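You operate a simulated robot arm through the tools that you are given. There is no shell and no other tool. Be economical: measure what you need, move in short steps, check, and stop when the job is done.

You run a simulated robot arm. Do the job below in one go: nothing can be reset, and whatever is moved stays where it is left.

TASK
Close up the tank marked lime: hatch shut and locked, vent shut, port capped, cooling at 5 C.
Fine: the wing nut ends tight; the other tanks stay as they are.
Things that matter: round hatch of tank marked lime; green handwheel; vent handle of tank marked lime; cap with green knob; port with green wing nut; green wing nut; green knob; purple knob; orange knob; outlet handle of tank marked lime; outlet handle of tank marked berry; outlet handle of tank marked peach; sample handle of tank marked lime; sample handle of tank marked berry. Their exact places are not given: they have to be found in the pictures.

It is judged by the outcome, as a careful person would: the job done as asked, and still so three seconds after it is handed in. It fails if anything else is knocked over, pushed out of place, dropped, spilled or broken.

THE ROBOT
A 7-joint arm with a two-finger parallel gripper on a trunk, on a base that drives. Base frame: it is fixed to the floor where the robot stands at the start and does not move with it; the origin is under the middle of the robot, x ahead of it, y to its left, z up. Lengths are in m, angles in rad, forces in N, time in s.
With the tool pointing down near the work surface it reaches from about 0.22 to 0.74 m from the robot's upright axis, wherever it stands. Its first joint turns from -2.897 to 2.897 rad. Places, roughly: round hatch of tank marked lime [0.5, 0.1, 1.2]; green handwheel [0.4, 0.1, 1.2]; vent handle of tank marked lime [0.8, 0.1, 1.4]; cap with green knob [0.7, 0.1, 0.9]; port with green wing nut [0.5, 0.1, 0.7]; green wing nut [0.5, 0, 0.7]; green knob [0.5, 0.2, 1.4]; purple knob [1.3, 0, 1.4]; orange knob [2, -0.3, 1.4]; outlet handle of tank marked lime [0.5, 0.1, 0.6]; outlet handle of tank marked berry [1.3, -0.2, 0.6]; outlet handle of tank marked peach [2, -0.4, 0.6]; sample handle of tank marked lime [0.8, 0.1, 1.2]; sample handle of tank marked berry [1.6, -0.1, 1.2]; sample handle of tank marked peach [2.3, -0.4, 1.2]; vent handle of tank marked berry [1.6, -0.1, 1.4]. Payload 1.57 kg.
The TCP is the grasp point between the finger pads, 0.03 m short of the fingertips. In the tool frame z runs along the fingers and y along their closing line. Largest opening 0.11 m; finger width 0.024, thickness 0.012; the body of the gripper, 0.048 by 0.112 m, starts 0.078 m behind the TCP.
Orientation is that of the tool frame in the base frame, as a unit quaternion [x, y, z, w]. With the fingers straight down and closing along the base's y, the tool's x points along the base's -x, its y along +y and its z along -z.

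THE INTERFACE
- The arm moves only by the tool step_arm. Its argument "plan" is one flat list of numbers, 7 for each row, row after row: the shift along the base's x, y, z in units of 250 mm (1.0 is 250 mm), then the turn, a rotation vector about the base's x, y, z in units of 120 degrees (1.0 is 120 degrees), then the closure, from 0 (fully open) to 1 (shut). In form: [dx, dy, dz, rx, ry, rz, fingers, dx, dy, dz, rx, ry, rz, fingers, ...]. A call has 1 to 8 rows; each row is the pose to reach, as a shift and turn from the pose commanded when the call began. A call with a number of a shift or a turn outside -1 to 1 is refused whole. A row lasts 0.2 s, in which the tool goes at most 0.05 m and 0.15 rad; a call with a longer step from one row to the next is refused whole, and so is a gripper value outside its range. Where a pose cannot be reached the arm comes as near as it can. A force on the tool above 40 N (or 10 N above the force at the start of the call, whichever is more), or a blocked arm, ends the call early, and 0.2 s more pass. Each finger travels about 0.045 m/s and halts on what it meets, pressing with about 23 N; the grip force reading is that of the motor and also rises with nothing between the fingers. The clock runs only during rows and for 0.2 s after the last one: add rows that repeat a pose to give the fingers time. The reply holds the time, the measured pose of the TCP, the force on the tool along the base axes, the opening and the grip force, in the units named above and with some noise, and new pictures: "pictures" is both (left out), scene, wrist or none.
- Cameras (640 x 400 px; columns grow to the right, rows downward): "scene" is now at [0.0266, 0.1473, 1.6031]; the picture's right is [-0.09, -1.00, 0.00], its down [-0.58, 0.05, -0.82] and it looks along [0.81, -0.07, -0.58] (base axes); focal length 258 px, centre (320, 200). "wrist" rides on the gripper at [0.07, 0.016, -0.141] in the tool frame; the picture's right is [-0.23, 0.97, 0.00], its down [-0.86, -0.20, -0.48] and it looks along [-0.47, -0.11, 0.88] (tool axes); focal length 222 px, centre (320, 200).
- slide_trunk(by): slides the trunk up (or, below 0, down) by that many m; the arm and the scene camera ride with it, the base frame stays. It gives what a move gives, with no picture.
- roll_base(legs): drives the robot by 1 to 6 legs, each [ahead, turn to the left] in m and rad, along the robot's own axes; the way and the turn of a leg run together, so that a leg with both is an arc; at most 1.5 m and 3.142 rad a leg. The arm and the cameras ride along, it lands a little off, and it stops where it bumps. It gives what a move gives, and a new picture of the scene camera.
- turn_head(pan, tilt): turns the head with the scene camera to pan (to the left, within 2.705 rad either way) and tilt (down, from -0.506 to 1.204), counted from straight ahead of the robot. It gives what a move gives, and a new picture of the scene camera.
- locate(camera, pixels): for up to 12 pixels [column, row] of the newest picture of that camera ("zoom" is the newest enlarged one), the place [x, y, z] in the base frame of the surface seen there, good to about 0.002 m. The clock stands still meanwhile.
- zoom(camera, box): a new picture of the part [left, top, right, bottom] of that camera's present view, enlarged. The clock stands still meanwhile.
- close_job(): hands the job in; it is judged then, once.

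Go step by step. Measure first, check grasps and placings, and put right what went wrong. The budget is 80 turns and 170 pictures, counting those below and the enlarged ones. Unless the task says otherwise, let go and move clear before handing in, and close with one line.

The tools are called after "Call:" as a command line: name --argument value ..., lists and objects as JSON in quotes. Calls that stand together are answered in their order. step_arm: Moves the arm, as the interface text tells. Its arguments: {"type":"object","properties":{"plan":{"type":"array","items":{"type":"number"}},"pictures":{"type":"string","enum":["both","scene","wrist","none"]}},"required":["plan"]} The other tools are called the same way: slide_trunk (by) slides the trunk up or down; roll_base (legs) drives the base; turn_head (pan, tilt) turns the head that bears the scene camera; locate (camera, pixels) gives the place of the surface under pixels of a picture; zoom (camera, box) takes an enlarged picture of a part of a camera's view; close_job () hands the job in.

At the start:

```text
time_s: 0.0
position: [0.4009, 0.076, 1.1503]
tool_rot: [0.0, 1.0, 0.0, 0.001]
contact_force: [-0.3, -0.3, 0.3]
grip_width: 0.1102
grasp_force: 0.0
trunk travel left (down, up): [-0.525, 0.065]
robot x, y, heading: [-0.0047, -0.0011, -0.001]
head pan, tilt: [-0.089, 0.618]
```

scene: 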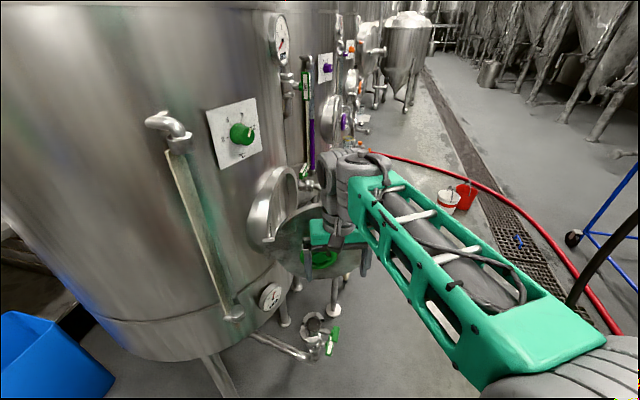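
wrist: 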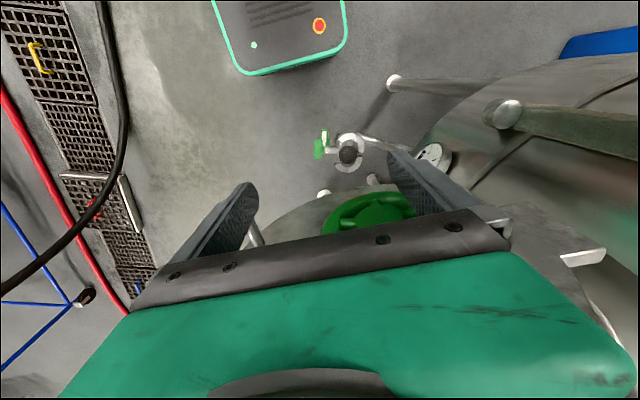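

The scene shows the lime tank (left) with its hatch door open around (320,250), a green knob dial at (240,132), and the wing nut/port low at (320,335). I'll enlarge those areas first.

Call:
zoom --camera "scene" --box '[200, 80, 360, 180]'

Call:
zoom --camera "scene" --box '[220, 150, 400, 380]'

Call:
locate --camera "scene" --pixels '[[240, 132], [215, 112], [255, 155], [268, 215], [290, 190], [320, 255], [330, 335], [312, 325], [303, 172], [290, 80], [304, 80], [270, 296]]'

```text
4.00 times, centred on (280, 130) of scene
```

zoom: 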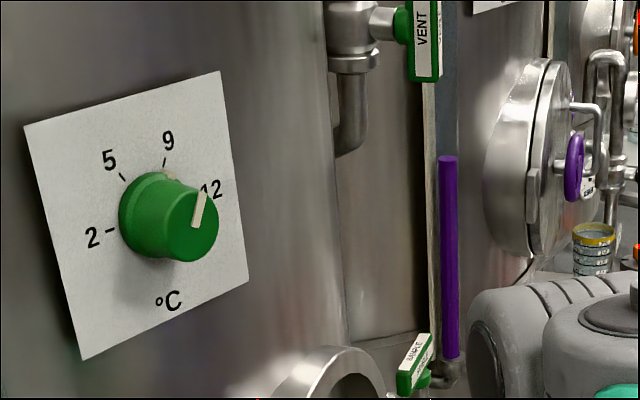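

```text
1.74 times, centred on (310, 265) of scene
```

zoom: 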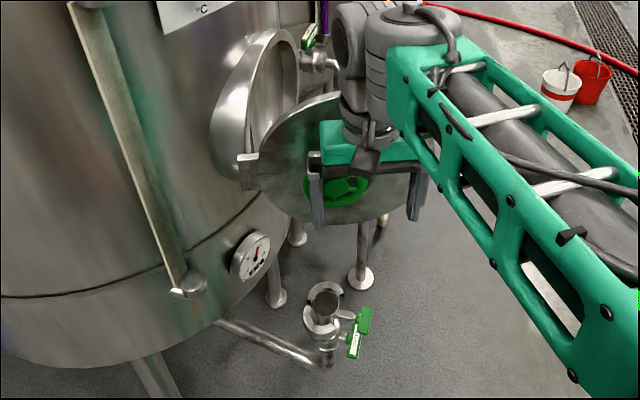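

```text
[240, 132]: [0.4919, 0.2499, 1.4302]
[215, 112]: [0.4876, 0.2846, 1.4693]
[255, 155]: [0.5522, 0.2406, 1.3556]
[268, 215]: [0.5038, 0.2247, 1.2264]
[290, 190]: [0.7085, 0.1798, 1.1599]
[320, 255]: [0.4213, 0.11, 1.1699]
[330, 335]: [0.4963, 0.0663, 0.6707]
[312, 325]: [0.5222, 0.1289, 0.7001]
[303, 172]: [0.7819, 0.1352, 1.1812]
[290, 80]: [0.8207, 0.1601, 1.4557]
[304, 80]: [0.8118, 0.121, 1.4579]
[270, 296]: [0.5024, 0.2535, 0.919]
```

The gripper hangs right in front of the open door. I'll back it off toward -x, up and to the right to see the hatch clearly.

Call:
step_arm --plan '[-0.1, 0, 0.15, 0, 0, 0, 0, -0.2, -0.1, 0.25, 0, 0, 0, 0, -0.2, -0.3, 0.3, 0, 0, 0, 0, -0.2, -0.5, 0.3, 0, 0, 0, 0, -0.2, -0.7, 0.3, 0, 0, 0, 0, -0.2, -0.9, 0.3, 0, 0, 0, 0]' --pictures "both"

```text
refused: row 3 steps farther than a row can; nothing moved
```

Call:
step_arm --plan '[-0.1, 0, 0.15, 0, 0, 0, 0, -0.2, -0.1, 0.25, 0, 0, 0, 0, -0.2, -0.28, 0.28, 0, 0, 0, 0, -0.2, -0.45, 0.28, 0, 0, 0, 0, -0.2, -0.62, 0.28, 0, 0, 0, 0, -0.2, -0.8, 0.28, 0, 0, 0, 0]' --pictures "both"

```text
time_s: 1.4
position: [0.3505, -0.1239, 1.2205]
tool_rot: [0.0, 1.0, -0.001, 0.0]
contact_force: [0.2, -0.5, 0.0]
grip_width: 0.1098
grasp_force: 0.1
trunk travel left (down, up): [-0.525, 0.065]
robot x, y, heading: [-0.0001, 0.0008, -0.001]
head pan, tilt: [-0.089, 0.618]
```

scene: 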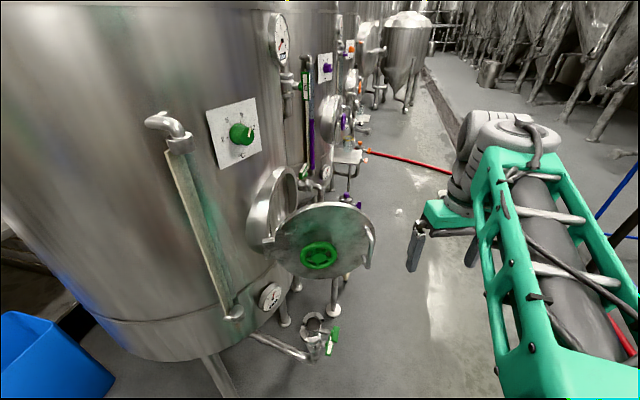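
wrist: 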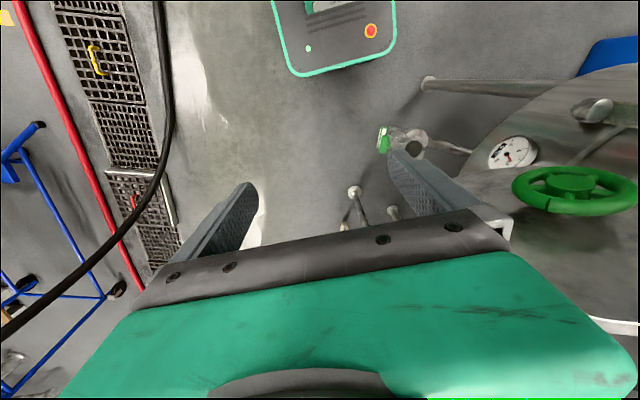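

Call:
zoom --camera "scene" --box '[230, 150, 390, 280]'

Call:
zoom --camera "scene" --box '[260, 270, 380, 370]'

Call:
locate --camera "scene" --pixels '[[318, 256], [305, 264], [333, 246], [320, 244], [322, 206], [368, 240], [290, 268], [330, 272], [270, 240], [249, 225], [294, 175], [345, 225]]'

Call:
zoom --camera "scene" --box '[280, 20, 400, 200]'

```text
3.08 times, centred on (310, 215) of scene
```

zoom: 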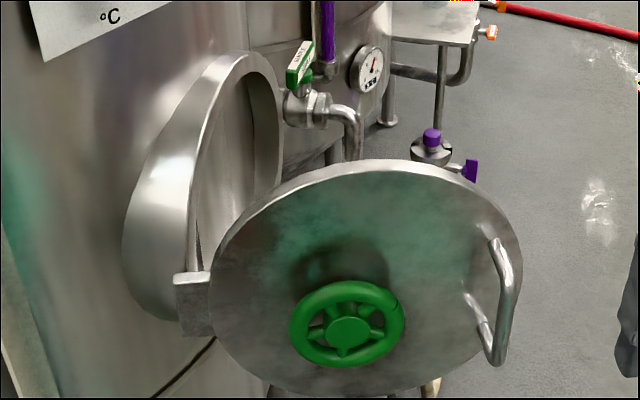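

```text
4.00 times, centred on (320, 320) of scene
```

zoom: 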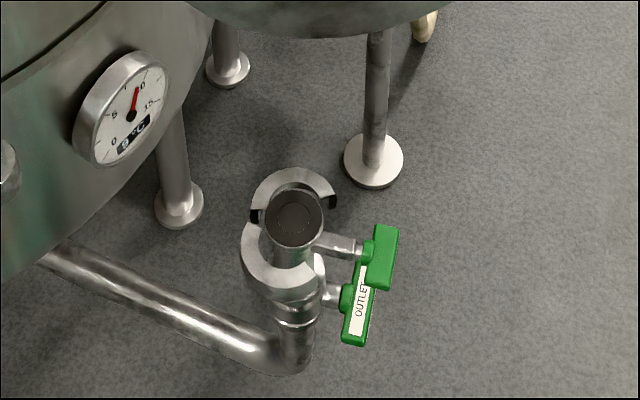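

```text
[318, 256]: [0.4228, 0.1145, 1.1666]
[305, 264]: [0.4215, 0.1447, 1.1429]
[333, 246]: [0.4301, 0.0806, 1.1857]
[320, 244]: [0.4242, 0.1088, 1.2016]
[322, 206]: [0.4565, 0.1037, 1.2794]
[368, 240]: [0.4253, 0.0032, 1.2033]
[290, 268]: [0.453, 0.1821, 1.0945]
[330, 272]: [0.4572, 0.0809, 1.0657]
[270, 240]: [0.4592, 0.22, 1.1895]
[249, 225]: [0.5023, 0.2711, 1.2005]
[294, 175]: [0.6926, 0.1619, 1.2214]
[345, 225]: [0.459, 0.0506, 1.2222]
```

```text
2.22 times, centred on (340, 110) of scene
```

zoom: 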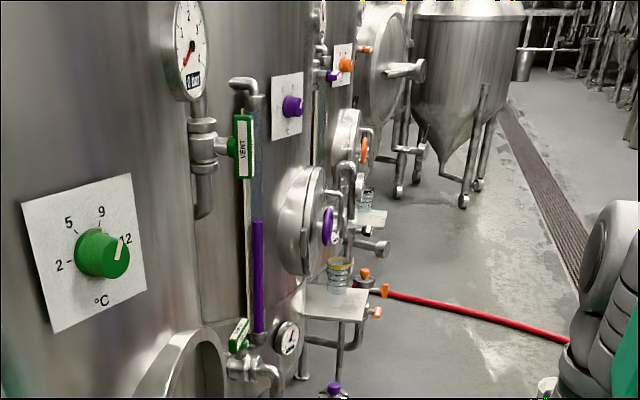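

The door faces -x (face at x≈0.458, hinge near (0.47,0.22), D-handle bar at (0.425,0.003,1.2)), and must swing about +73° to close against the neck. I'll close the fingers and place them just on the robot side of the D-handle.

Call:
step_arm --plan '[0, 0, 0, 0, 0, 0, 1, 0, 0.15, -0.08, 0, 0, 0, 1, 0, 0.3, -0.15, 0, 0, 0, 1, 0.02, 0.45, -0.2, 0, 0, 0, 1, 0.08, 0.52, -0.2, 0, 0, 0, 1, 0.08, 0.52, -0.2, 0, 0, 0, 1]' --pictures "scene"

```text
time_s: 2.8
position: [0.3721, 0.0064, 1.1718]
tool_rot: [0.0, 1.0, 0.0, 0.0]
contact_force: [0.5, -0.3, 0.5]
grip_width: 0.0001
grasp_force: 7.8
trunk travel left (down, up): [-0.525, 0.065]
robot x, y, heading: [0.0007, -0.0007, 0.001]
head pan, tilt: [-0.089, 0.618]
```

scene: 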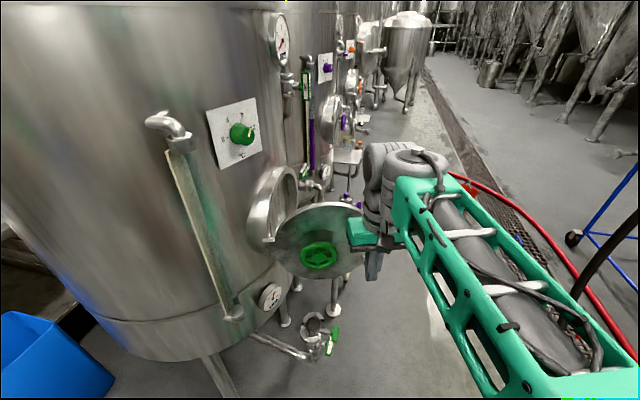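

Fingers are closed and just clear of the handle bar. Now push along the hinge arc, turning the tool with the door.

Call:
step_arm --plan '[0.164, 0.008, 0, 0, 0, 0, 1, 0.296, -0.016, 0, 0, 0, 0.071, 1, 0.431, -0.02, 0, 0, 0, 0.142, 1, 0.564, -0.005, 0, 0, 0, 0.213, 1, 0.694, 0.031, 0, 0, 0, 0.284, 1, 0.817, 0.086, 0, 0, 0, 0.355, 1, 0.93, 0.158, 0, 0, 0, 0.426, 1]' --pictures "both"

```text
time_s: 4.4
position: [0.6044, 0.0477, 1.1695]
tool_rot: [-0.433, 0.901, -0.001, 0.0]
contact_force: [-0.8, -0.3, -0.1]
grip_width: 0.0
grasp_force: 21.0
trunk travel left (down, up): [-0.525, 0.065]
robot x, y, heading: [-0.0012, -0.001, 0.001]
head pan, tilt: [-0.089, 0.618]
```

scene: 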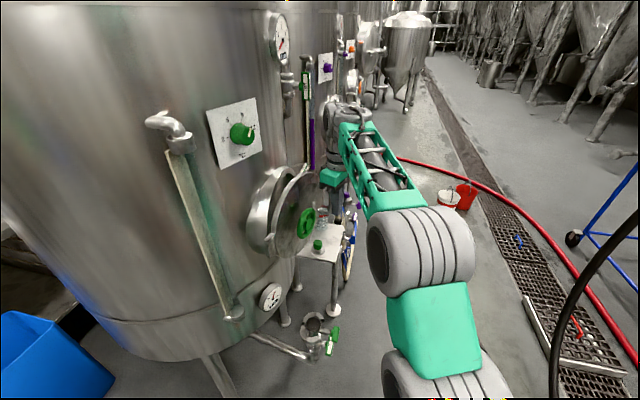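
wrist: 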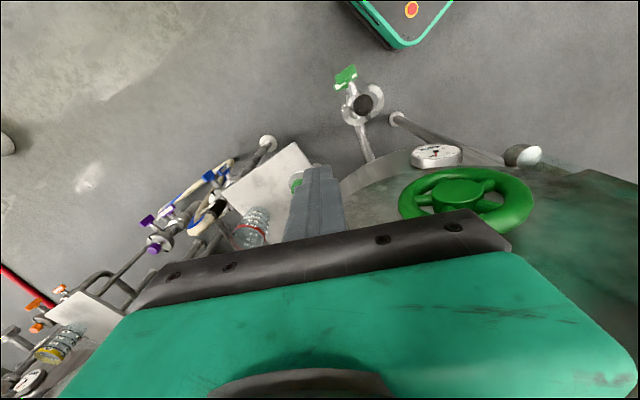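

The door follows freely (now ~50° swung); a shelf with the green-knob cap at (318,245) is revealed. Continue to the closed stop.

Call:
step_arm --plan '[0.101, 0.088, 0, 0, 0, 0.071, 1, 0.188, 0.191, 0, 0, 0, 0.142, 1, 0.237, 0.266, 0, 0, 0, 0.19, 1, 0.265, 0.32, 0, 0, 0, 0.2, 1]' --pictures "both"

```text
time_s: 5.2
position: [0.6568, 0.0977, 1.1677]
tool_rot: [-0.582, 0.813, 0.004, -0.006]
contact_force: [-3.3, -11.9, -0.1]
grip_width: 0.0
grasp_force: 21.1
trunk travel left (down, up): [-0.525, 0.065]
robot x, y, heading: [-0.0004, -0.0001, -0.01]
head pan, tilt: [-0.089, 0.618]
stopped in row 3: the force on the tool passed its limit (the readings are from after the stop); the commanded pose is now the measured one
```

scene: 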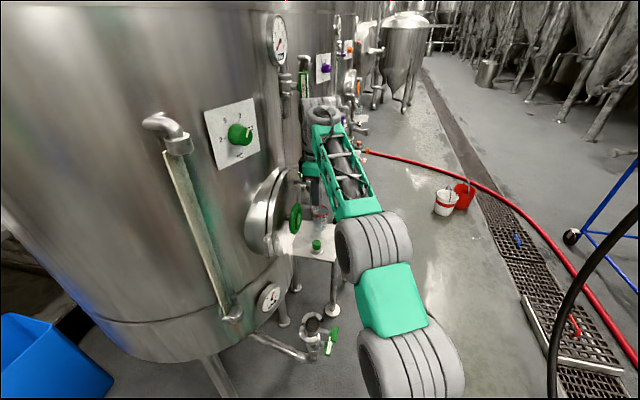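
wrist: 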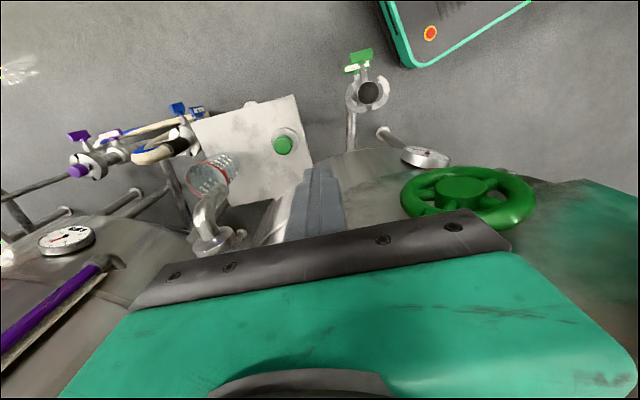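

The push met firm resistance at the closed angle. I'll enlarge the hatch to check.

Call:
zoom --camera "scene" --box '[230, 150, 350, 350]'

Call:
locate --camera "scene" --pixels '[[297, 217], [290, 228], [298, 205], [316, 245], [300, 250], [328, 258], [320, 217], [240, 134], [331, 335], [333, 340], [313, 322], [313, 318]]'

Call:
locate --camera "wrist" --pixels '[[462, 190], [405, 205], [530, 200], [470, 172], [455, 212], [283, 145], [290, 135], [230, 120], [205, 180], [370, 92], [360, 55], [350, 70]]'

```text
2.00 times, centred on (290, 250) of scene
```

zoom: 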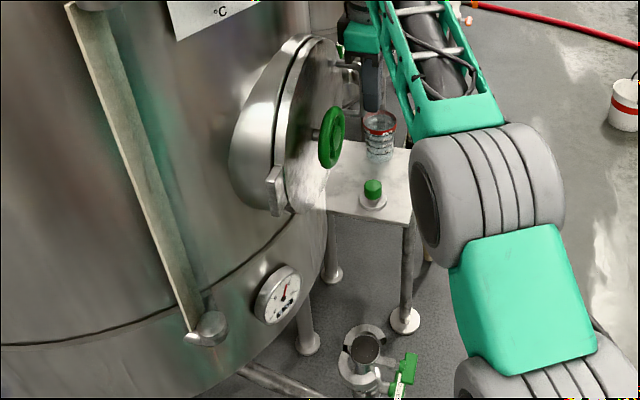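

```text
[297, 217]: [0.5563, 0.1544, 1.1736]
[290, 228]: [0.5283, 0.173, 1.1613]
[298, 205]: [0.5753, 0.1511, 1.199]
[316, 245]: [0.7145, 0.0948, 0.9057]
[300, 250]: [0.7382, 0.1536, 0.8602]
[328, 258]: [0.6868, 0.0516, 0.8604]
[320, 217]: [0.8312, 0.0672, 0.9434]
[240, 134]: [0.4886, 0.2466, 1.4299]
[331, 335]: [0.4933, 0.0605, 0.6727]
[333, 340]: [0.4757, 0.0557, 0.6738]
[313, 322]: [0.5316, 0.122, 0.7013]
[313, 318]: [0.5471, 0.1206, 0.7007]
```

```text
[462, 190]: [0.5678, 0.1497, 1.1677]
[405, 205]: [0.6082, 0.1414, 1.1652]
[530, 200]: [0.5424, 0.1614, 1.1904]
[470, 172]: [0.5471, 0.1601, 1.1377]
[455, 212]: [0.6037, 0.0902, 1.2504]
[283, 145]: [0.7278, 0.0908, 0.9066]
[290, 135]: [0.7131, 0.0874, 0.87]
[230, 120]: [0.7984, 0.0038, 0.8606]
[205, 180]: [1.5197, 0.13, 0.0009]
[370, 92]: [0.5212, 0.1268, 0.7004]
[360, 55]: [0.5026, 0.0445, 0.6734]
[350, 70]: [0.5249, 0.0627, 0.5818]
```

The hatch is shut against its neck. The wheel centre is about (0.568,0.150,1.168) with outward normal ≈(-0.29,-0.96). I'll back off and pitch the tool to point horizontally at the tank.

Call:
step_arm --plan '[-0.08, -0.17, 0, 0, 0, 0, 1, -0.16, -0.34, 0, 0, 0, 0, 0.8, -0.228, -0.5, 0, 0.066, -0.023, 0, 0.6, -0.26, -0.5, 0, 0.132, -0.045, 0, 0.4, -0.3, -0.5, 0, 0.199, -0.068, 0, 0.2, -0.35, -0.5, 0, 0.265, -0.09, 0, 0, -0.4, -0.5, 0, 0.331, -0.113, 0, 0, -0.45, -0.5, 0, 0.397, -0.136, 0, 0]' --pictures "none"

```text
time_s: 7.0
position: [0.577, -0.0217, 1.1677]
tool_rot: [-0.57, 0.791, 0.131, 0.18]
contact_force: [-0.5, 0.3, -0.3]
grip_width: 0.11
grasp_force: 0.1
out of reach, approached as far as the arm can: row 6, 7, 8
trunk travel left (down, up): [-0.525, 0.065]
robot x, y, heading: [-0.0013, 0.0004, -0.005]
head pan, tilt: [-0.089, 0.618]
```

The sideways pitch is out of reach from here, so I'll restow the arm and drive round to face the tank squarely. First restow and check the floor for obstacles.

Call:
step_arm --plan '[-0.1, -0.05, 0.1, 0, 0, 0, 0, -0.25, -0.1, 0.15, -0.066, 0.023, 0, 0, -0.42, -0.15, 0.15, -0.132, 0.045, 0, 0, -0.6, -0.2, 0.15, -0.2, 0.07, 0, 0, -0.75, -0.25, 0.15, -0.2, 0.07, 0, 0, -0.85, -0.3, 0.15, -0.2, 0.07, 0, 0]' --pictures "scene"

Call:
turn_head --pan -0.7 --tilt 0.9

```text
refused: row 4 steps farther than a row can; nothing moved
```

```text
time_s: 8.0
position: [0.5764, -0.0211, 1.1682]
tool_rot: [-0.57, 0.791, 0.131, 0.18]
contact_force: [0.0, 0.1, -0.7]
grip_width: 0.1098
grasp_force: 0.1
trunk travel left (down, up): [-0.525, 0.065]
robot x, y, heading: [0.0008, -0.002, -0.006]
head pan, tilt: [-0.7, 0.901]
```

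scene: 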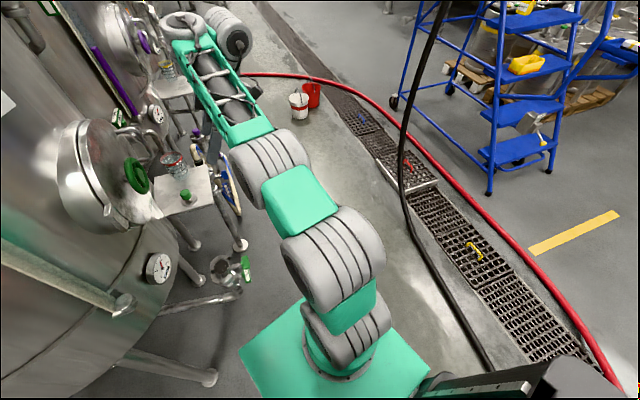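

Call:
locate --camera "scene" --pixels '[[300, 117], [420, 250], [480, 350], [403, 150], [450, 200], [560, 310], [375, 110], [340, 375], [270, 350], [410, 345], [240, 245], [395, 105]]'

Call:
step_arm --plan '[-0.1, -0.05, 0.1, 0, 0, 0, 0, -0.25, -0.1, 0.15, -0.066, 0.023, 0, 0, -0.4, -0.15, 0.15, -0.132, 0.045, 0, 0, -0.56, -0.2, 0.15, -0.2, 0.07, 0, 0, -0.72, -0.25, 0.15, -0.2, 0.07, 0, 0, -0.85, -0.3, 0.15, -0.2, 0.07, 0, 0]' --pictures "scene"

```text
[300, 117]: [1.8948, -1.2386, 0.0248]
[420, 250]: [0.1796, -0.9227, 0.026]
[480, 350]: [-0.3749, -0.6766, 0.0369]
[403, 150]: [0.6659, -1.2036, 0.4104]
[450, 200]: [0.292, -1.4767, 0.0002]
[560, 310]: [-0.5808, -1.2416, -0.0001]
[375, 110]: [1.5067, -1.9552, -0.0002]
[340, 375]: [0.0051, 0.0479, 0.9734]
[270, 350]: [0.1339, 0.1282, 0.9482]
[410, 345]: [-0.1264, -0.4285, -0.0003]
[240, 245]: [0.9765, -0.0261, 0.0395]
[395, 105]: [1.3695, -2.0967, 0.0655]
```

```text
refused: row 4 steps farther than a row can; nothing moved
```

Call:
step_arm --plan '[-0.1, -0.05, 0.1, 0, 0, 0, 0, -0.25, -0.1, 0.15, -0.06, 0.02, 0, 0, -0.4, -0.15, 0.15, -0.12, 0.041, 0, 0, -0.56, -0.2, 0.15, -0.18, 0.061, 0, 0, -0.72, -0.25, 0.15, -0.205, 0.07, 0, 0, -0.85, -0.3, 0.15, -0.205, 0.07, 0, 0]' --pictures "scene"

```text
time_s: 9.4
position: [0.3658, -0.0978, 1.2038]
tool_rot: [-0.584, 0.811, 0.0, -0.003]
contact_force: [-0.2, 0.1, -0.1]
grip_width: 0.1097
grasp_force: 0.0
trunk travel left (down, up): [-0.525, 0.065]
robot x, y, heading: [-0.0018, 0.0018, -0.007]
head pan, tilt: [-0.7, 0.901]
```

scene: 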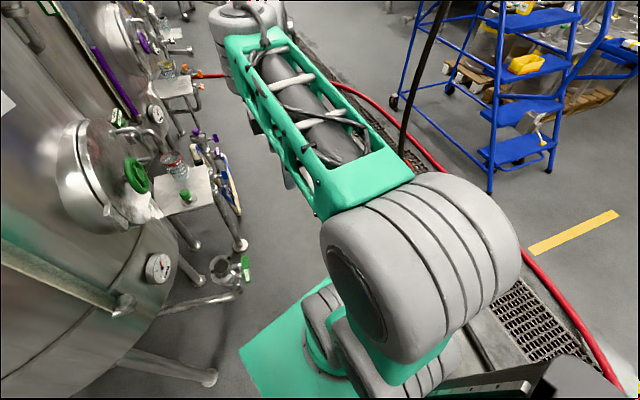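

Arm is stowed; I'll unwind the tool's yaw, then drive to about (0.41,-0.43) facing the hatch.

Call:
step_arm --plan '[0, 0, 0, 0, 0, -0.071, 0, 0, 0, 0, 0, 0, -0.142, 0, 0, 0, 0, 0, 0, -0.213, 0, 0, 0, 0, 0, 0, -0.284, 0, 0, 0, 0, 0, 0, -0.355, 0, 0, 0, 0, 0, 0, -0.426, 0, 0, 0, 0, 0, 0, -0.497, 0, 0, 0, 0, 0, 0, -0.568, 0]' --pictures "none"

Call:
roll_base --legs '[[0, -0.81], [0.58, 0], [0, 1.2]]'

```text
time_s: 11.2
position: [0.3663, -0.0974, 1.205]
tool_rot: [-0.028, 1.0, 0.002, -0.003]
contact_force: [-0.3, 0.5, 0.8]
grip_width: 0.1101
grasp_force: 0.0
trunk travel left (down, up): [-0.525, 0.065]
robot x, y, heading: [-0.0007, -0.0007, -0.005]
head pan, tilt: [-0.7, 0.901]
```

```text
time_s: 19.6
position: [0.7812, -0.3658, 1.2042]
tool_rot: [-0.228, 0.974, 0.001, -0.003]
contact_force: [0.0, -0.3, 0.8]
grip_width: 0.1099
grasp_force: 0.1
trunk travel left (down, up): [-0.525, 0.065]
robot x, y, heading: [0.4071, -0.4228, 0.399]
head pan, tilt: [-0.7, 0.901]
```

scene: 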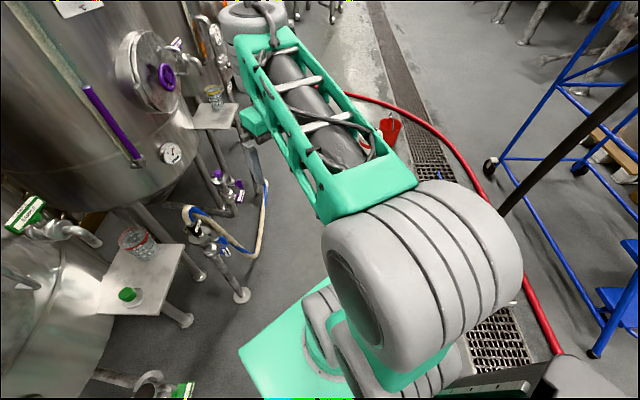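

Clear so far. Finish the turn and look ahead.

Call:
roll_base --legs '[[0, 0.88]]'

Call:
turn_head --pan 0.1 --tilt 0.6

```text
time_s: 22.2
position: [0.6095, -0.1014, 1.2044]
tool_rot: [-0.614, 0.789, 0.0, -0.003]
contact_force: [-0.5, -0.3, -0.7]
grip_width: 0.1098
grasp_force: 0.0
trunk travel left (down, up): [-0.525, 0.065]
robot x, y, heading: [0.4073, -0.4192, 1.261]
head pan, tilt: [-0.7, 0.901]
```

scene: 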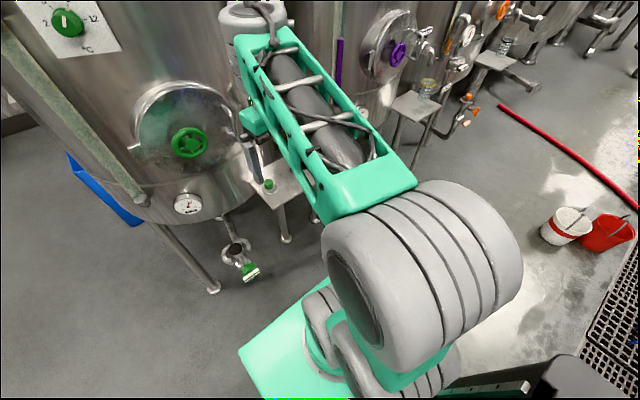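

```text
time_s: 23.4
position: [0.6111, -0.101, 1.2029]
tool_rot: [-0.614, 0.789, 0.0, -0.003]
contact_force: [0.5, 0.6, 0.2]
grip_width: 0.1097
grasp_force: 0.2
trunk travel left (down, up): [-0.525, 0.065]
robot x, y, heading: [0.4106, -0.4183, 1.262]
head pan, tilt: [0.099, 0.6]
```

scene: 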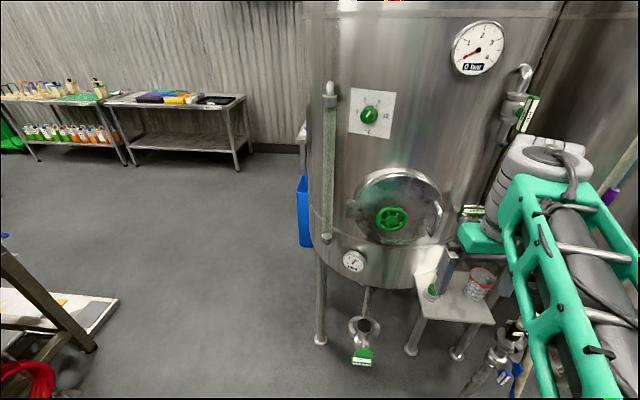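

Excellent view: knob at (369,115), wheel (391,217), vent (525,110), cap (433,290), port (365,335). I'll measure them.

Call:
locate --camera "scene" --pixels '[[391, 218], [376, 219], [406, 217], [391, 205], [391, 231], [369, 115], [350, 92], [394, 93], [388, 138], [350, 132], [526, 112], [515, 100]]'

Call:
locate --camera "scene" --pixels '[[433, 288], [433, 296], [425, 294], [441, 294], [364, 325], [361, 348], [362, 362], [352, 325], [380, 325], [470, 212], [430, 220], [437, 205]]'

Call:
zoom --camera "scene" --box '[340, 80, 410, 140]'

Call:
zoom --camera "scene" --box '[340, 300, 400, 370]'

Call:
zoom --camera "scene" --box '[440, 50, 600, 150]'

Call:
zoom --camera "scene" --box '[340, 160, 460, 310]'

```text
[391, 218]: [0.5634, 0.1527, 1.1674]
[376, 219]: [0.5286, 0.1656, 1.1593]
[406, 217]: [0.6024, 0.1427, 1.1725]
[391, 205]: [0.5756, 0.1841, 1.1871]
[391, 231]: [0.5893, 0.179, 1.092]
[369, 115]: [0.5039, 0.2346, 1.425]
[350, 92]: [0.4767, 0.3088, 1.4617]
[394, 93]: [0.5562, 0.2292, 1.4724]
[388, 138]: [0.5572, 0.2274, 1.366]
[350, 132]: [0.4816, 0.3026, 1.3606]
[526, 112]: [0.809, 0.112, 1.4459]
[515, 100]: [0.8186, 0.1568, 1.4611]
```

```text
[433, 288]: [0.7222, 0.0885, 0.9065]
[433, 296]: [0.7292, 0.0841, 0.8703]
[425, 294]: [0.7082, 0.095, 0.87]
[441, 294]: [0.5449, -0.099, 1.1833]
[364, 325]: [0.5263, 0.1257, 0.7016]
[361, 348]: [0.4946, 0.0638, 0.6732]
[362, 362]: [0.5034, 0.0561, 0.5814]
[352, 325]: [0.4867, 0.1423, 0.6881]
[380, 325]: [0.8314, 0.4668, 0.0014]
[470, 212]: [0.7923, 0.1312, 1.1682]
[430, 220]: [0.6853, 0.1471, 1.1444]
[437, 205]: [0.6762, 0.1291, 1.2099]
```

```text
6.67 times, centred on (375, 110) of scene
```

zoom: 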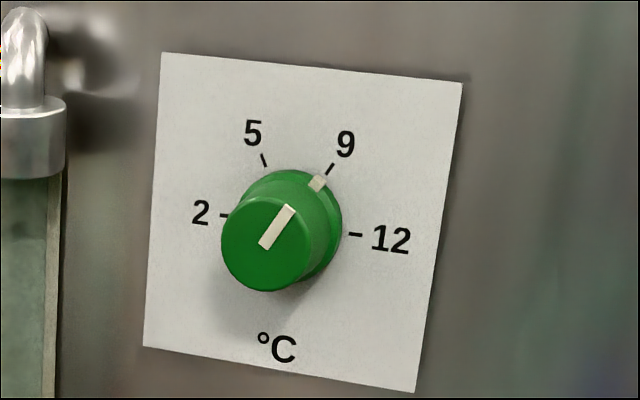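

```text
5.71 times, centred on (370, 335) of scene
```

zoom: 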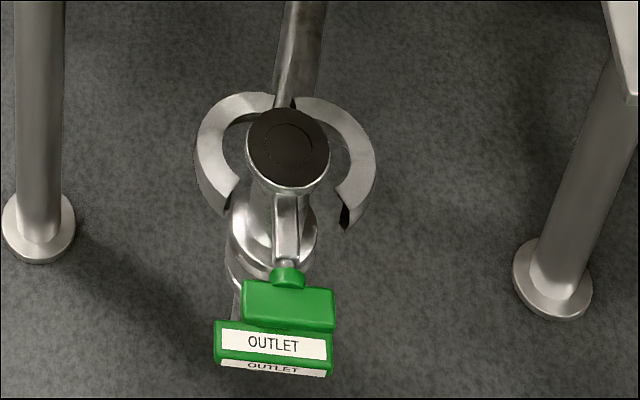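

```text
4.00 times, centred on (520, 100) of scene
```

zoom: 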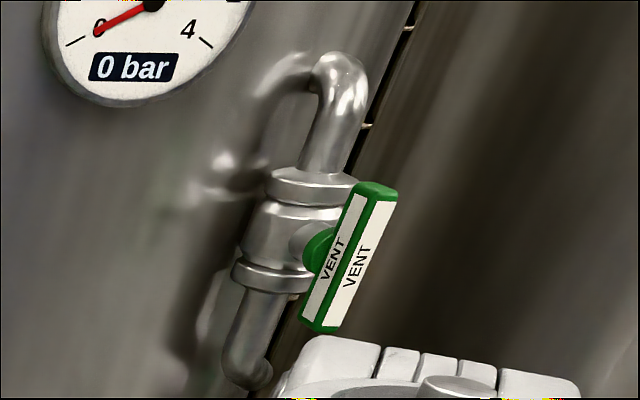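

```text
2.67 times, centred on (400, 235) of scene
```

zoom: 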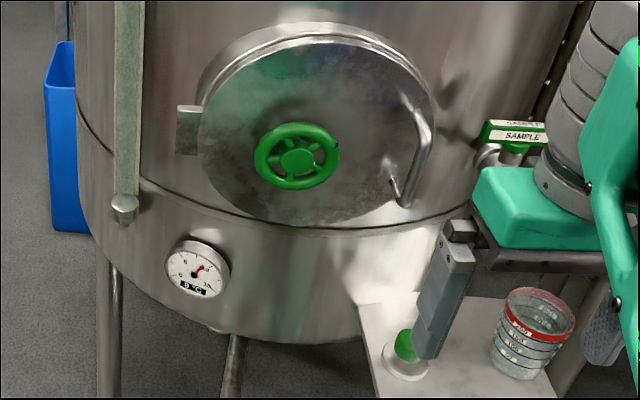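

The knob points at 9 (must turn ccw to 5), the vent handle is in line with its pipe (open), and the clamp jaws hang open. Now I pitch the tool toward the wheel (d≈(0.955,-0.296), centre (0.566,0.154,1.166)).

Call:
step_arm --plan '[-0.04, 0.065, -0.018, 0.068, -0.018, 0, 0, -0.08, 0.13, -0.036, 0.137, -0.035, 0, 0, -0.12, 0.195, -0.054, 0.205, -0.053, 0, 0, -0.16, 0.26, -0.072, 0.273, -0.07, 0, 0, -0.2, 0.325, -0.09, 0.342, -0.087, 0, 0, -0.24, 0.39, -0.108, 0.41, -0.105, 0, 0, -0.28, 0.455, -0.126, 0.478, -0.122, 0, 0, -0.336, 0.51, -0.148, 0.546, -0.139, 0, 0]' --pictures "scene"

```text
time_s: 24.0
position: [0.622, -0.0712, 1.1594]
tool_rot: [-0.581, 0.811, 0.047, 0.048]
contact_force: [-0.8, -0.8, -0.4]
grip_width: 0.1099
grasp_force: 0.2
out of reach, approached as far as the arm can: row 2, 3
trunk travel left (down, up): [-0.525, 0.065]
robot x, y, heading: [0.4044, -0.4176, 1.261]
head pan, tilt: [0.099, 0.6]
stopped in row 3: the arm was blocked; the commanded pose is now the measured one
```

scene: 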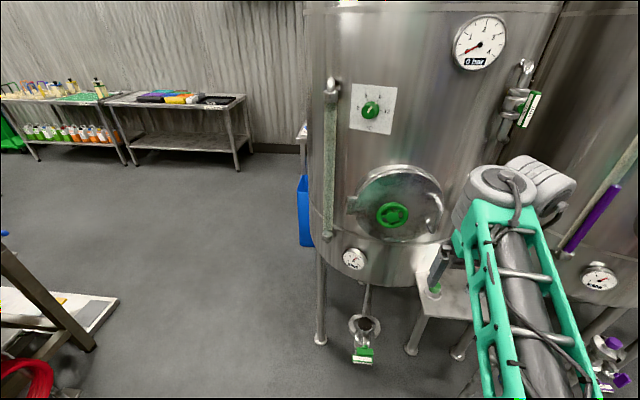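

The pitch is limited because the wrist is too close and the forearm slopes steeply down. I'll back the base slightly and lower the trunk so the forearm can be level with the wheel.

Call:
roll_base --legs '[[-0.08, 0]]'

Call:
slide_trunk --by -0.2

```text
time_s: 25.1
position: [0.5978, -0.1437, 1.1584]
tool_rot: [-0.584, 0.809, 0.042, 0.04]
contact_force: [-0.1, 0.2, -0.2]
grip_width: 0.1099
grasp_force: 0.0
trunk travel left (down, up): [-0.525, 0.065]
robot x, y, heading: [0.3843, -0.4979, 1.257]
head pan, tilt: [0.099, 0.6]
```

scene: 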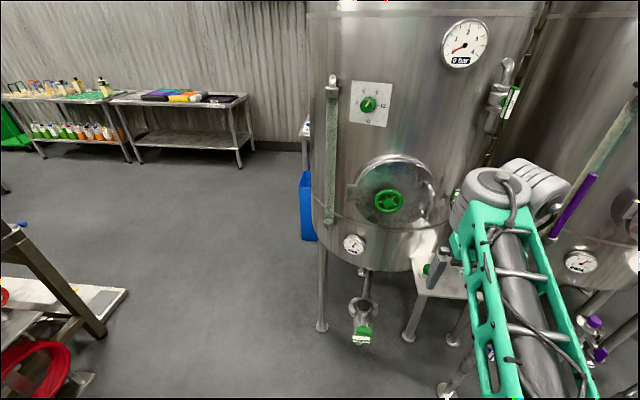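

```text
time_s: 27.2
position: [0.5988, -0.138, 0.9468]
tool_rot: [-0.585, 0.81, 0.03, 0.02]
contact_force: [0.0, 0.3, 0.0]
grip_width: 0.11
grasp_force: 0.1
trunk travel left (down, up): [-0.325, 0.265]
robot x, y, heading: [0.3845, -0.4979, 1.258]
head pan, tilt: [0.099, 0.6]
```

Call:
step_arm --plan '[-0.03, 0.06, 0.17, 0, 0, 0, 0, -0.06, 0.12, 0.34, 0, 0, 0, 0, -0.1, 0.18, 0.51, 0.066, -0.022, 0, 0, -0.13, 0.25, 0.66, 0.132, -0.044, 0, 0, -0.17, 0.35, 0.8, 0.198, -0.066, 0, 0, -0.2, 0.46, 0.876, 0.264, -0.088, 0, 0, -0.23, 0.55, 0.876, 0.33, -0.11, 0, 0, -0.25, 0.62, 0.876, 0.396, -0.132, 0, 0]' --pictures "scene"

```text
time_s: 29.0
position: [0.5185, 0.0257, 1.2182]
tool_rot: [-0.518, 0.714, 0.279, 0.379]
contact_force: [0.2, 0.2, -0.6]
grip_width: 0.1099
grasp_force: 0.1
out of reach, approached as far as the arm can: row 7, 8
trunk travel left (down, up): [-0.325, 0.265]
robot x, y, heading: [0.3839, -0.4955, 1.257]
head pan, tilt: [0.099, 0.6]
```

scene: 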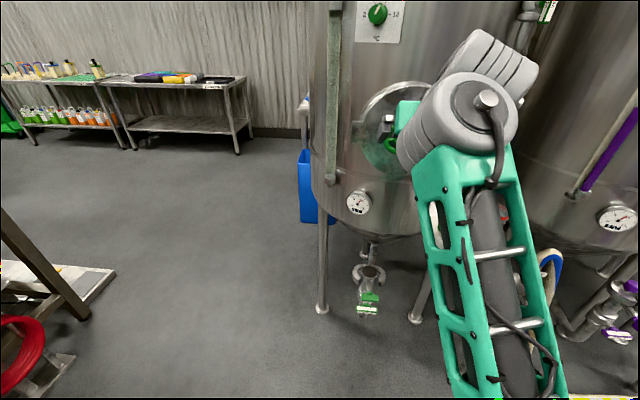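

Pitch reached about 56°; a lower trunk will free the rest.

Call:
slide_trunk --by -0.2

Call:
step_arm --plan '[0, 0, 0.17, 0, 0, 0, 0, 0, 0, 0.34, 0.066, -0.022, 0, 0, 0, 0, 0.5, 0.132, -0.044, 0, 0, 0, 0, 0.6, 0.198, -0.066, 0, 0, 0, 0, 0.6, 0.264, -0.088, 0, 0]' --pictures "scene"

```text
time_s: 31.2
position: [0.5202, 0.0272, 1.0163]
tool_rot: [-0.519, 0.715, 0.28, 0.377]
contact_force: [-0.3, -0.2, 0.2]
grip_width: 0.11
grasp_force: 0.0
trunk travel left (down, up): [-0.125, 0.465]
robot x, y, heading: [0.3816, -0.4943, 1.257]
head pan, tilt: [0.099, 0.6]
```

```text
time_s: 32.6
position: [0.5185, 0.0961, 1.0843]
tool_rot: [-0.465, 0.606, 0.378, 0.523]
contact_force: [-0.8, -0.5, 0.6]
grip_width: 0.1101
grasp_force: 0.1
trunk travel left (down, up): [-0.125, 0.465]
robot x, y, heading: [0.3799, -0.4957, 1.26]
head pan, tilt: [0.099, 0.6]
stopped in row 5: the arm was blocked; the commanded pose is now the measured one
```

scene: 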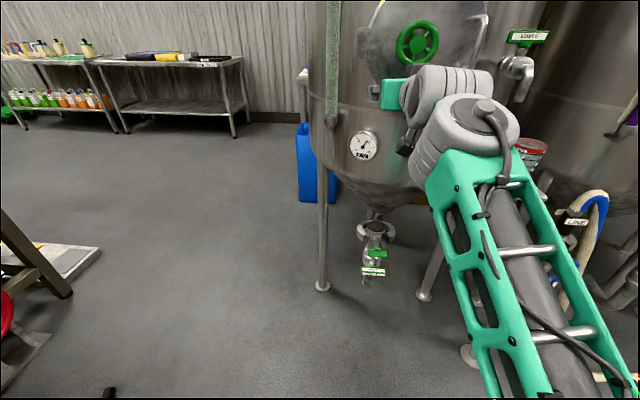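

The tool is now ~80° pitched. Try going straight up in small steps.

Call:
step_arm --plan '[0, -0.05, 0.1, 0, 0, 0, 0, 0, -0.1, 0.2, 0, 0, 0, 0, 0, -0.15, 0.3, 0, 0, 0, 0]' --pictures "both"

```text
time_s: 33.4
position: [0.5162, 0.0473, 1.1735]
tool_rot: [-0.46, 0.6, 0.384, 0.53]
contact_force: [0.1, 0.5, 0.5]
grip_width: 0.1099
grasp_force: 0.0
trunk travel left (down, up): [-0.125, 0.465]
robot x, y, heading: [0.3818, -0.4962, 1.261]
head pan, tilt: [0.099, 0.6]
```

scene: 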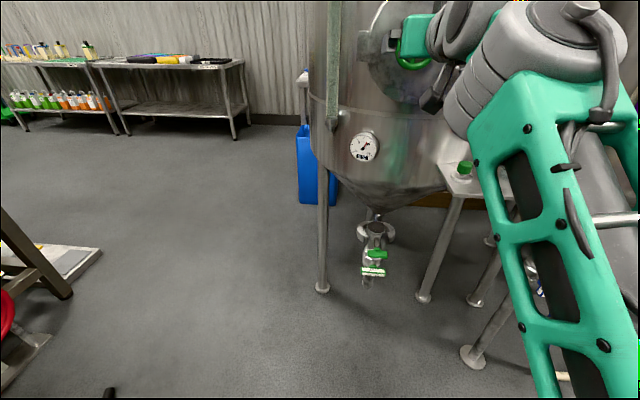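
wrist: 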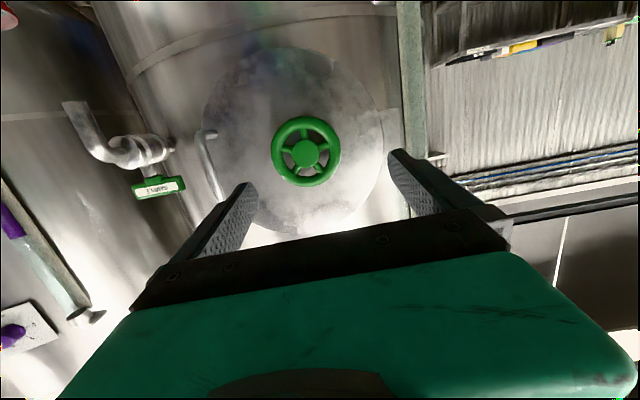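

Now the wheel is neatly between the fingers in the wrist view. Measure it again, then straighten the last 8°.

Call:
locate --camera "wrist" --pixels '[[306, 153], [276, 150], [335, 158], [308, 122], [305, 182], [260, 120], [345, 120], [155, 187], [202, 150]]'

Call:
step_arm --plan '[0, 0, 0, 0.065, -0.02, 0, 0, 0, 0, 0, 0.065, -0.02, 0, 0]' --pictures "none"

```text
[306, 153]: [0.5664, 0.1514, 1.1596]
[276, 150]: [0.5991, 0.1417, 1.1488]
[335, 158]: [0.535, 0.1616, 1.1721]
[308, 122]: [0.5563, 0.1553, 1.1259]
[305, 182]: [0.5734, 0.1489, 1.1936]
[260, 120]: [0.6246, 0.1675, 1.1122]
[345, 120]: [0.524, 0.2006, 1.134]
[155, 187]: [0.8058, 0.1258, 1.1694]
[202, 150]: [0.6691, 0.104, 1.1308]
```

```text
time_s: 34.0
position: [0.516, 0.0445, 1.1733]
tool_rot: [-0.43, 0.561, 0.414, 0.573]
contact_force: [1.1, 0.1, 0.3]
grip_width: 0.1102
grasp_force: 0.1
trunk travel left (down, up): [-0.125, 0.465]
robot x, y, heading: [0.3802, -0.4962, 1.256]
head pan, tilt: [0.099, 0.6]
```

Tool axis now points straight along the wheel axis. Approach so the fingers straddle the rim, then close.

Call:
step_arm --plan '[0.067, -0.02, -0.049, 0, 0, 0, 0, 0.111, 0.125, -0.049, 0, 0, 0, 0, 0.155, 0.271, -0.049, 0, 0, 0, 0, 0.198, 0.416, -0.049, 0, 0, 0, 0, 0.198, 0.416, -0.049, 0, 0, 0, 0]' --pictures "wrist"

```text
time_s: 35.2
position: [0.5661, 0.1506, 1.1631]
tool_rot: [-0.43, 0.561, 0.414, 0.573]
contact_force: [-0.1, -0.6, -0.5]
grip_width: 0.1098
grasp_force: 0.1
trunk travel left (down, up): [-0.125, 0.465]
robot x, y, heading: [0.386, -0.4936, 1.261]
head pan, tilt: [0.099, 0.6]
```

wrist: 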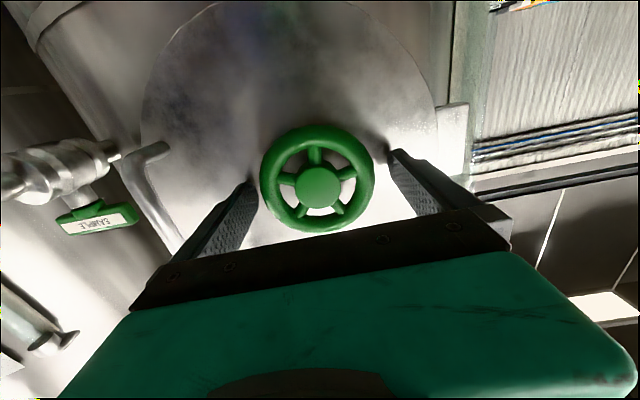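

Call:
step_arm --plan '[0, 0, 0, 0, 0, 0, 0.5, 0, 0, 0, 0, 0, 0, 1, 0, 0, 0, 0, 0, 0, 1, 0, 0, 0, 0, 0, 0, 1, 0, 0, 0, 0, 0, 0, 1]' --pictures "wrist"

```text
time_s: 36.4
position: [0.5655, 0.1493, 1.1637]
tool_rot: [-0.429, 0.562, 0.414, 0.573]
contact_force: [4.4, 0.3, 0.7]
grip_width: 0.0862
grasp_force: 44.9
trunk travel left (down, up): [-0.125, 0.465]
robot x, y, heading: [0.3843, -0.4966, 1.258]
head pan, tilt: [0.099, 0.6]
```

wrist: 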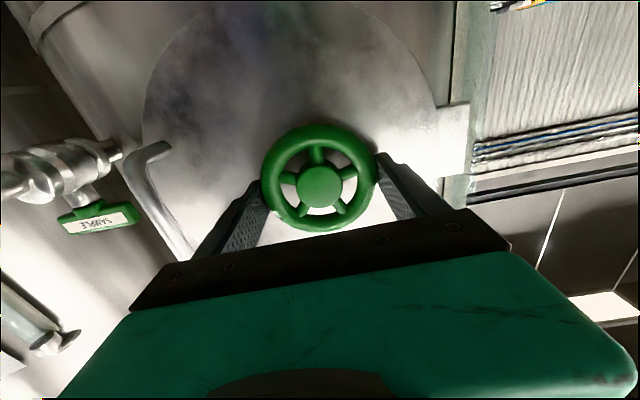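

Gripped at 86 mm. Turn clockwise (as seen from the front) about the wheel axis.

Call:
step_arm --plan '[0, 0, 0, 0.02, 0.067, 0, 1, 0, 0, 0, 0.04, 0.134, 0, 1, 0, 0, 0, 0.06, 0.2, 0, 1, 0, 0, 0, 0.08, 0.268, 0, 1, 0, 0, 0, 0.1, 0.335, 0, 1, 0, 0, 0, 0.12, 0.4, 0, 1]' --pictures "both"

```text
time_s: 37.8
position: [0.5683, 0.1484, 1.1609]
tool_rot: [-0.149, 0.692, 0.618, 0.343]
contact_force: [19.8, -9.4, 1.2]
grip_width: 0.086
grasp_force: 44.9
trunk travel left (down, up): [-0.125, 0.465]
robot x, y, heading: [0.377, -0.4979, 1.255]
head pan, tilt: [0.099, 0.6]
```

scene: 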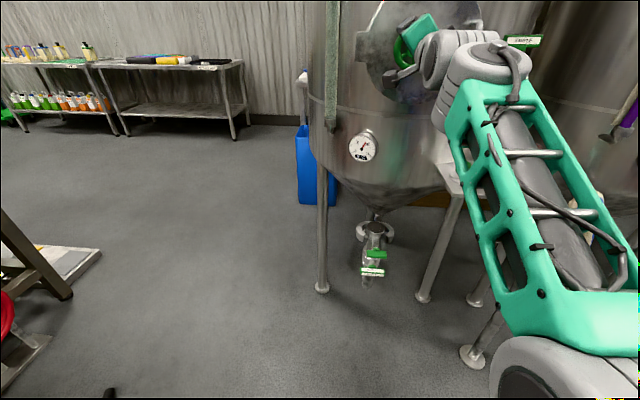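
wrist: 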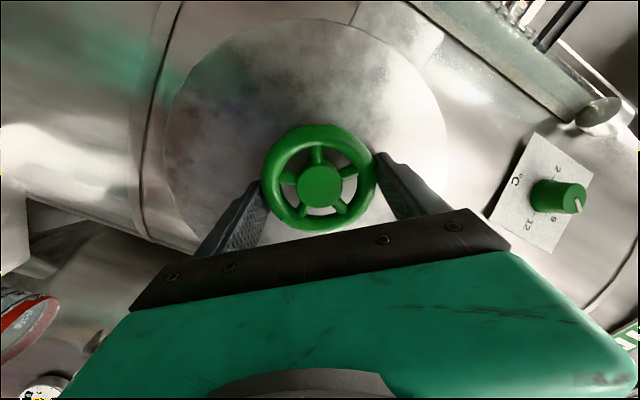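

The wheel turned with the gripper (~50°, spokes unchanged relative to fingers). Keep turning.

Call:
step_arm --plan '[0, 0, 0, 0.02, 0.067, 0, 1, 0, 0, 0, 0.04, 0.134, 0, 1, 0, 0, 0, 0.06, 0.2, 0, 1, 0, 0, 0, 0.08, 0.268, 0, 1, 0, 0, 0, 0.1, 0.335, 0, 1, 0, 0, 0, 0.12, 0.4, 0, 1]' --pictures "wrist"

```text
time_s: 39.2
position: [0.5688, 0.1496, 1.1593]
tool_rot: [0.158, 0.691, 0.704, 0.048]
contact_force: [19.3, -15.8, -12.8]
grip_width: 0.0863
grasp_force: 44.9
trunk travel left (down, up): [-0.125, 0.465]
robot x, y, heading: [0.3824, -0.4958, 1.26]
head pan, tilt: [0.099, 0.6]
```

wrist: 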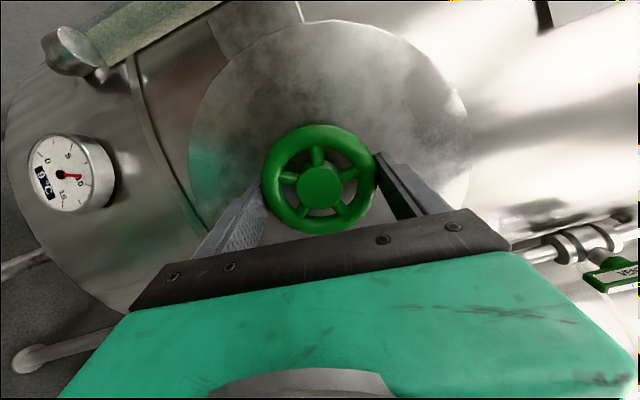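

Call:
step_arm --plan '[0, 0, 0, 0.02, 0.067, 0, 1, 0, 0, 0, 0.04, 0.134, 0, 1, 0, 0, 0, 0.06, 0.2, 0, 1, 0, 0, 0, 0.08, 0.268, 0, 1, 0, 0, 0, 0.1, 0.335, 0, 1, 0, 0, 0, 0.12, 0.4, 0, 1]' --pictures "wrist"

```text
time_s: 40.6
position: [0.5646, 0.1491, 1.1624]
tool_rot: [0.431, 0.559, 0.661, -0.254]
contact_force: [1.7, 0.5, 3.0]
grip_width: 0.0859
grasp_force: 45.2
trunk travel left (down, up): [-0.125, 0.465]
robot x, y, heading: [0.38, -0.4929, 1.264]
head pan, tilt: [0.099, 0.6]
```

wrist: 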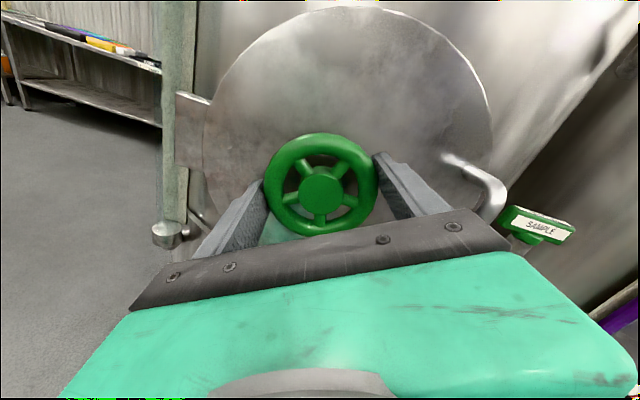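

The spokes have shifted relative to the fingers in the last part, suggesting the wheel reached its stop around 115°. I'll turn a bit more to confirm.

Call:
step_arm --plan '[0, 0, 0, 0.02, 0.067, 0, 1, 0, 0, 0, 0.04, 0.134, 0, 1, 0, 0, 0, 0.05, 0.167, 0, 1]' --pictures "wrist"

```text
time_s: 41.4
position: [0.5645, 0.15, 1.1614]
tool_rot: [0.527, 0.471, 0.603, -0.369]
contact_force: [3.2, -1.7, 2.9]
grip_width: 0.0854
grasp_force: 45.1
trunk travel left (down, up): [-0.125, 0.465]
robot x, y, heading: [0.3863, -0.4983, 1.259]
head pan, tilt: [0.099, 0.6]
```

wrist: 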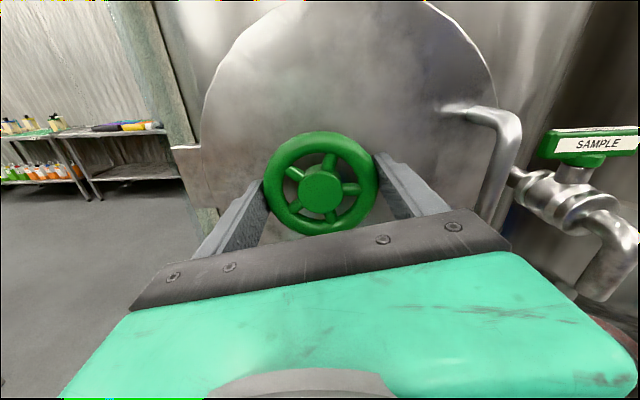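

The wheel is at its stop (fingers slip round it). Quick lock test: pull gently outward while gripping.

Call:
step_arm --plan '[-0.01, -0.03, 0, 0, 0, 0, 1, -0.017, -0.057, 0, 0, 0, 0, 1]' --pictures "wrist"

```text
time_s: 41.8
position: [0.5646, 0.1489, 1.1613]
tool_rot: [0.527, 0.469, 0.605, -0.37]
contact_force: [7.0, 24.2, 7.9]
grip_width: 0.0855
grasp_force: 45.1
trunk travel left (down, up): [-0.125, 0.465]
robot x, y, heading: [0.3827, -0.4998, 1.264]
head pan, tilt: [0.099, 0.6]
stopped in row 1: the force on the tool passed its limit (the readings are from after the stop); the commanded pose is now the measured one
```

wrist: 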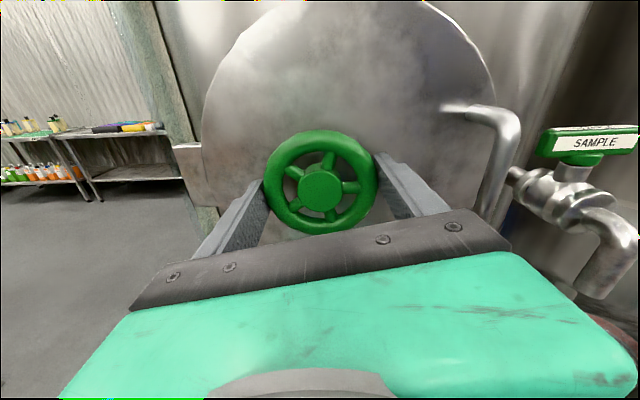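

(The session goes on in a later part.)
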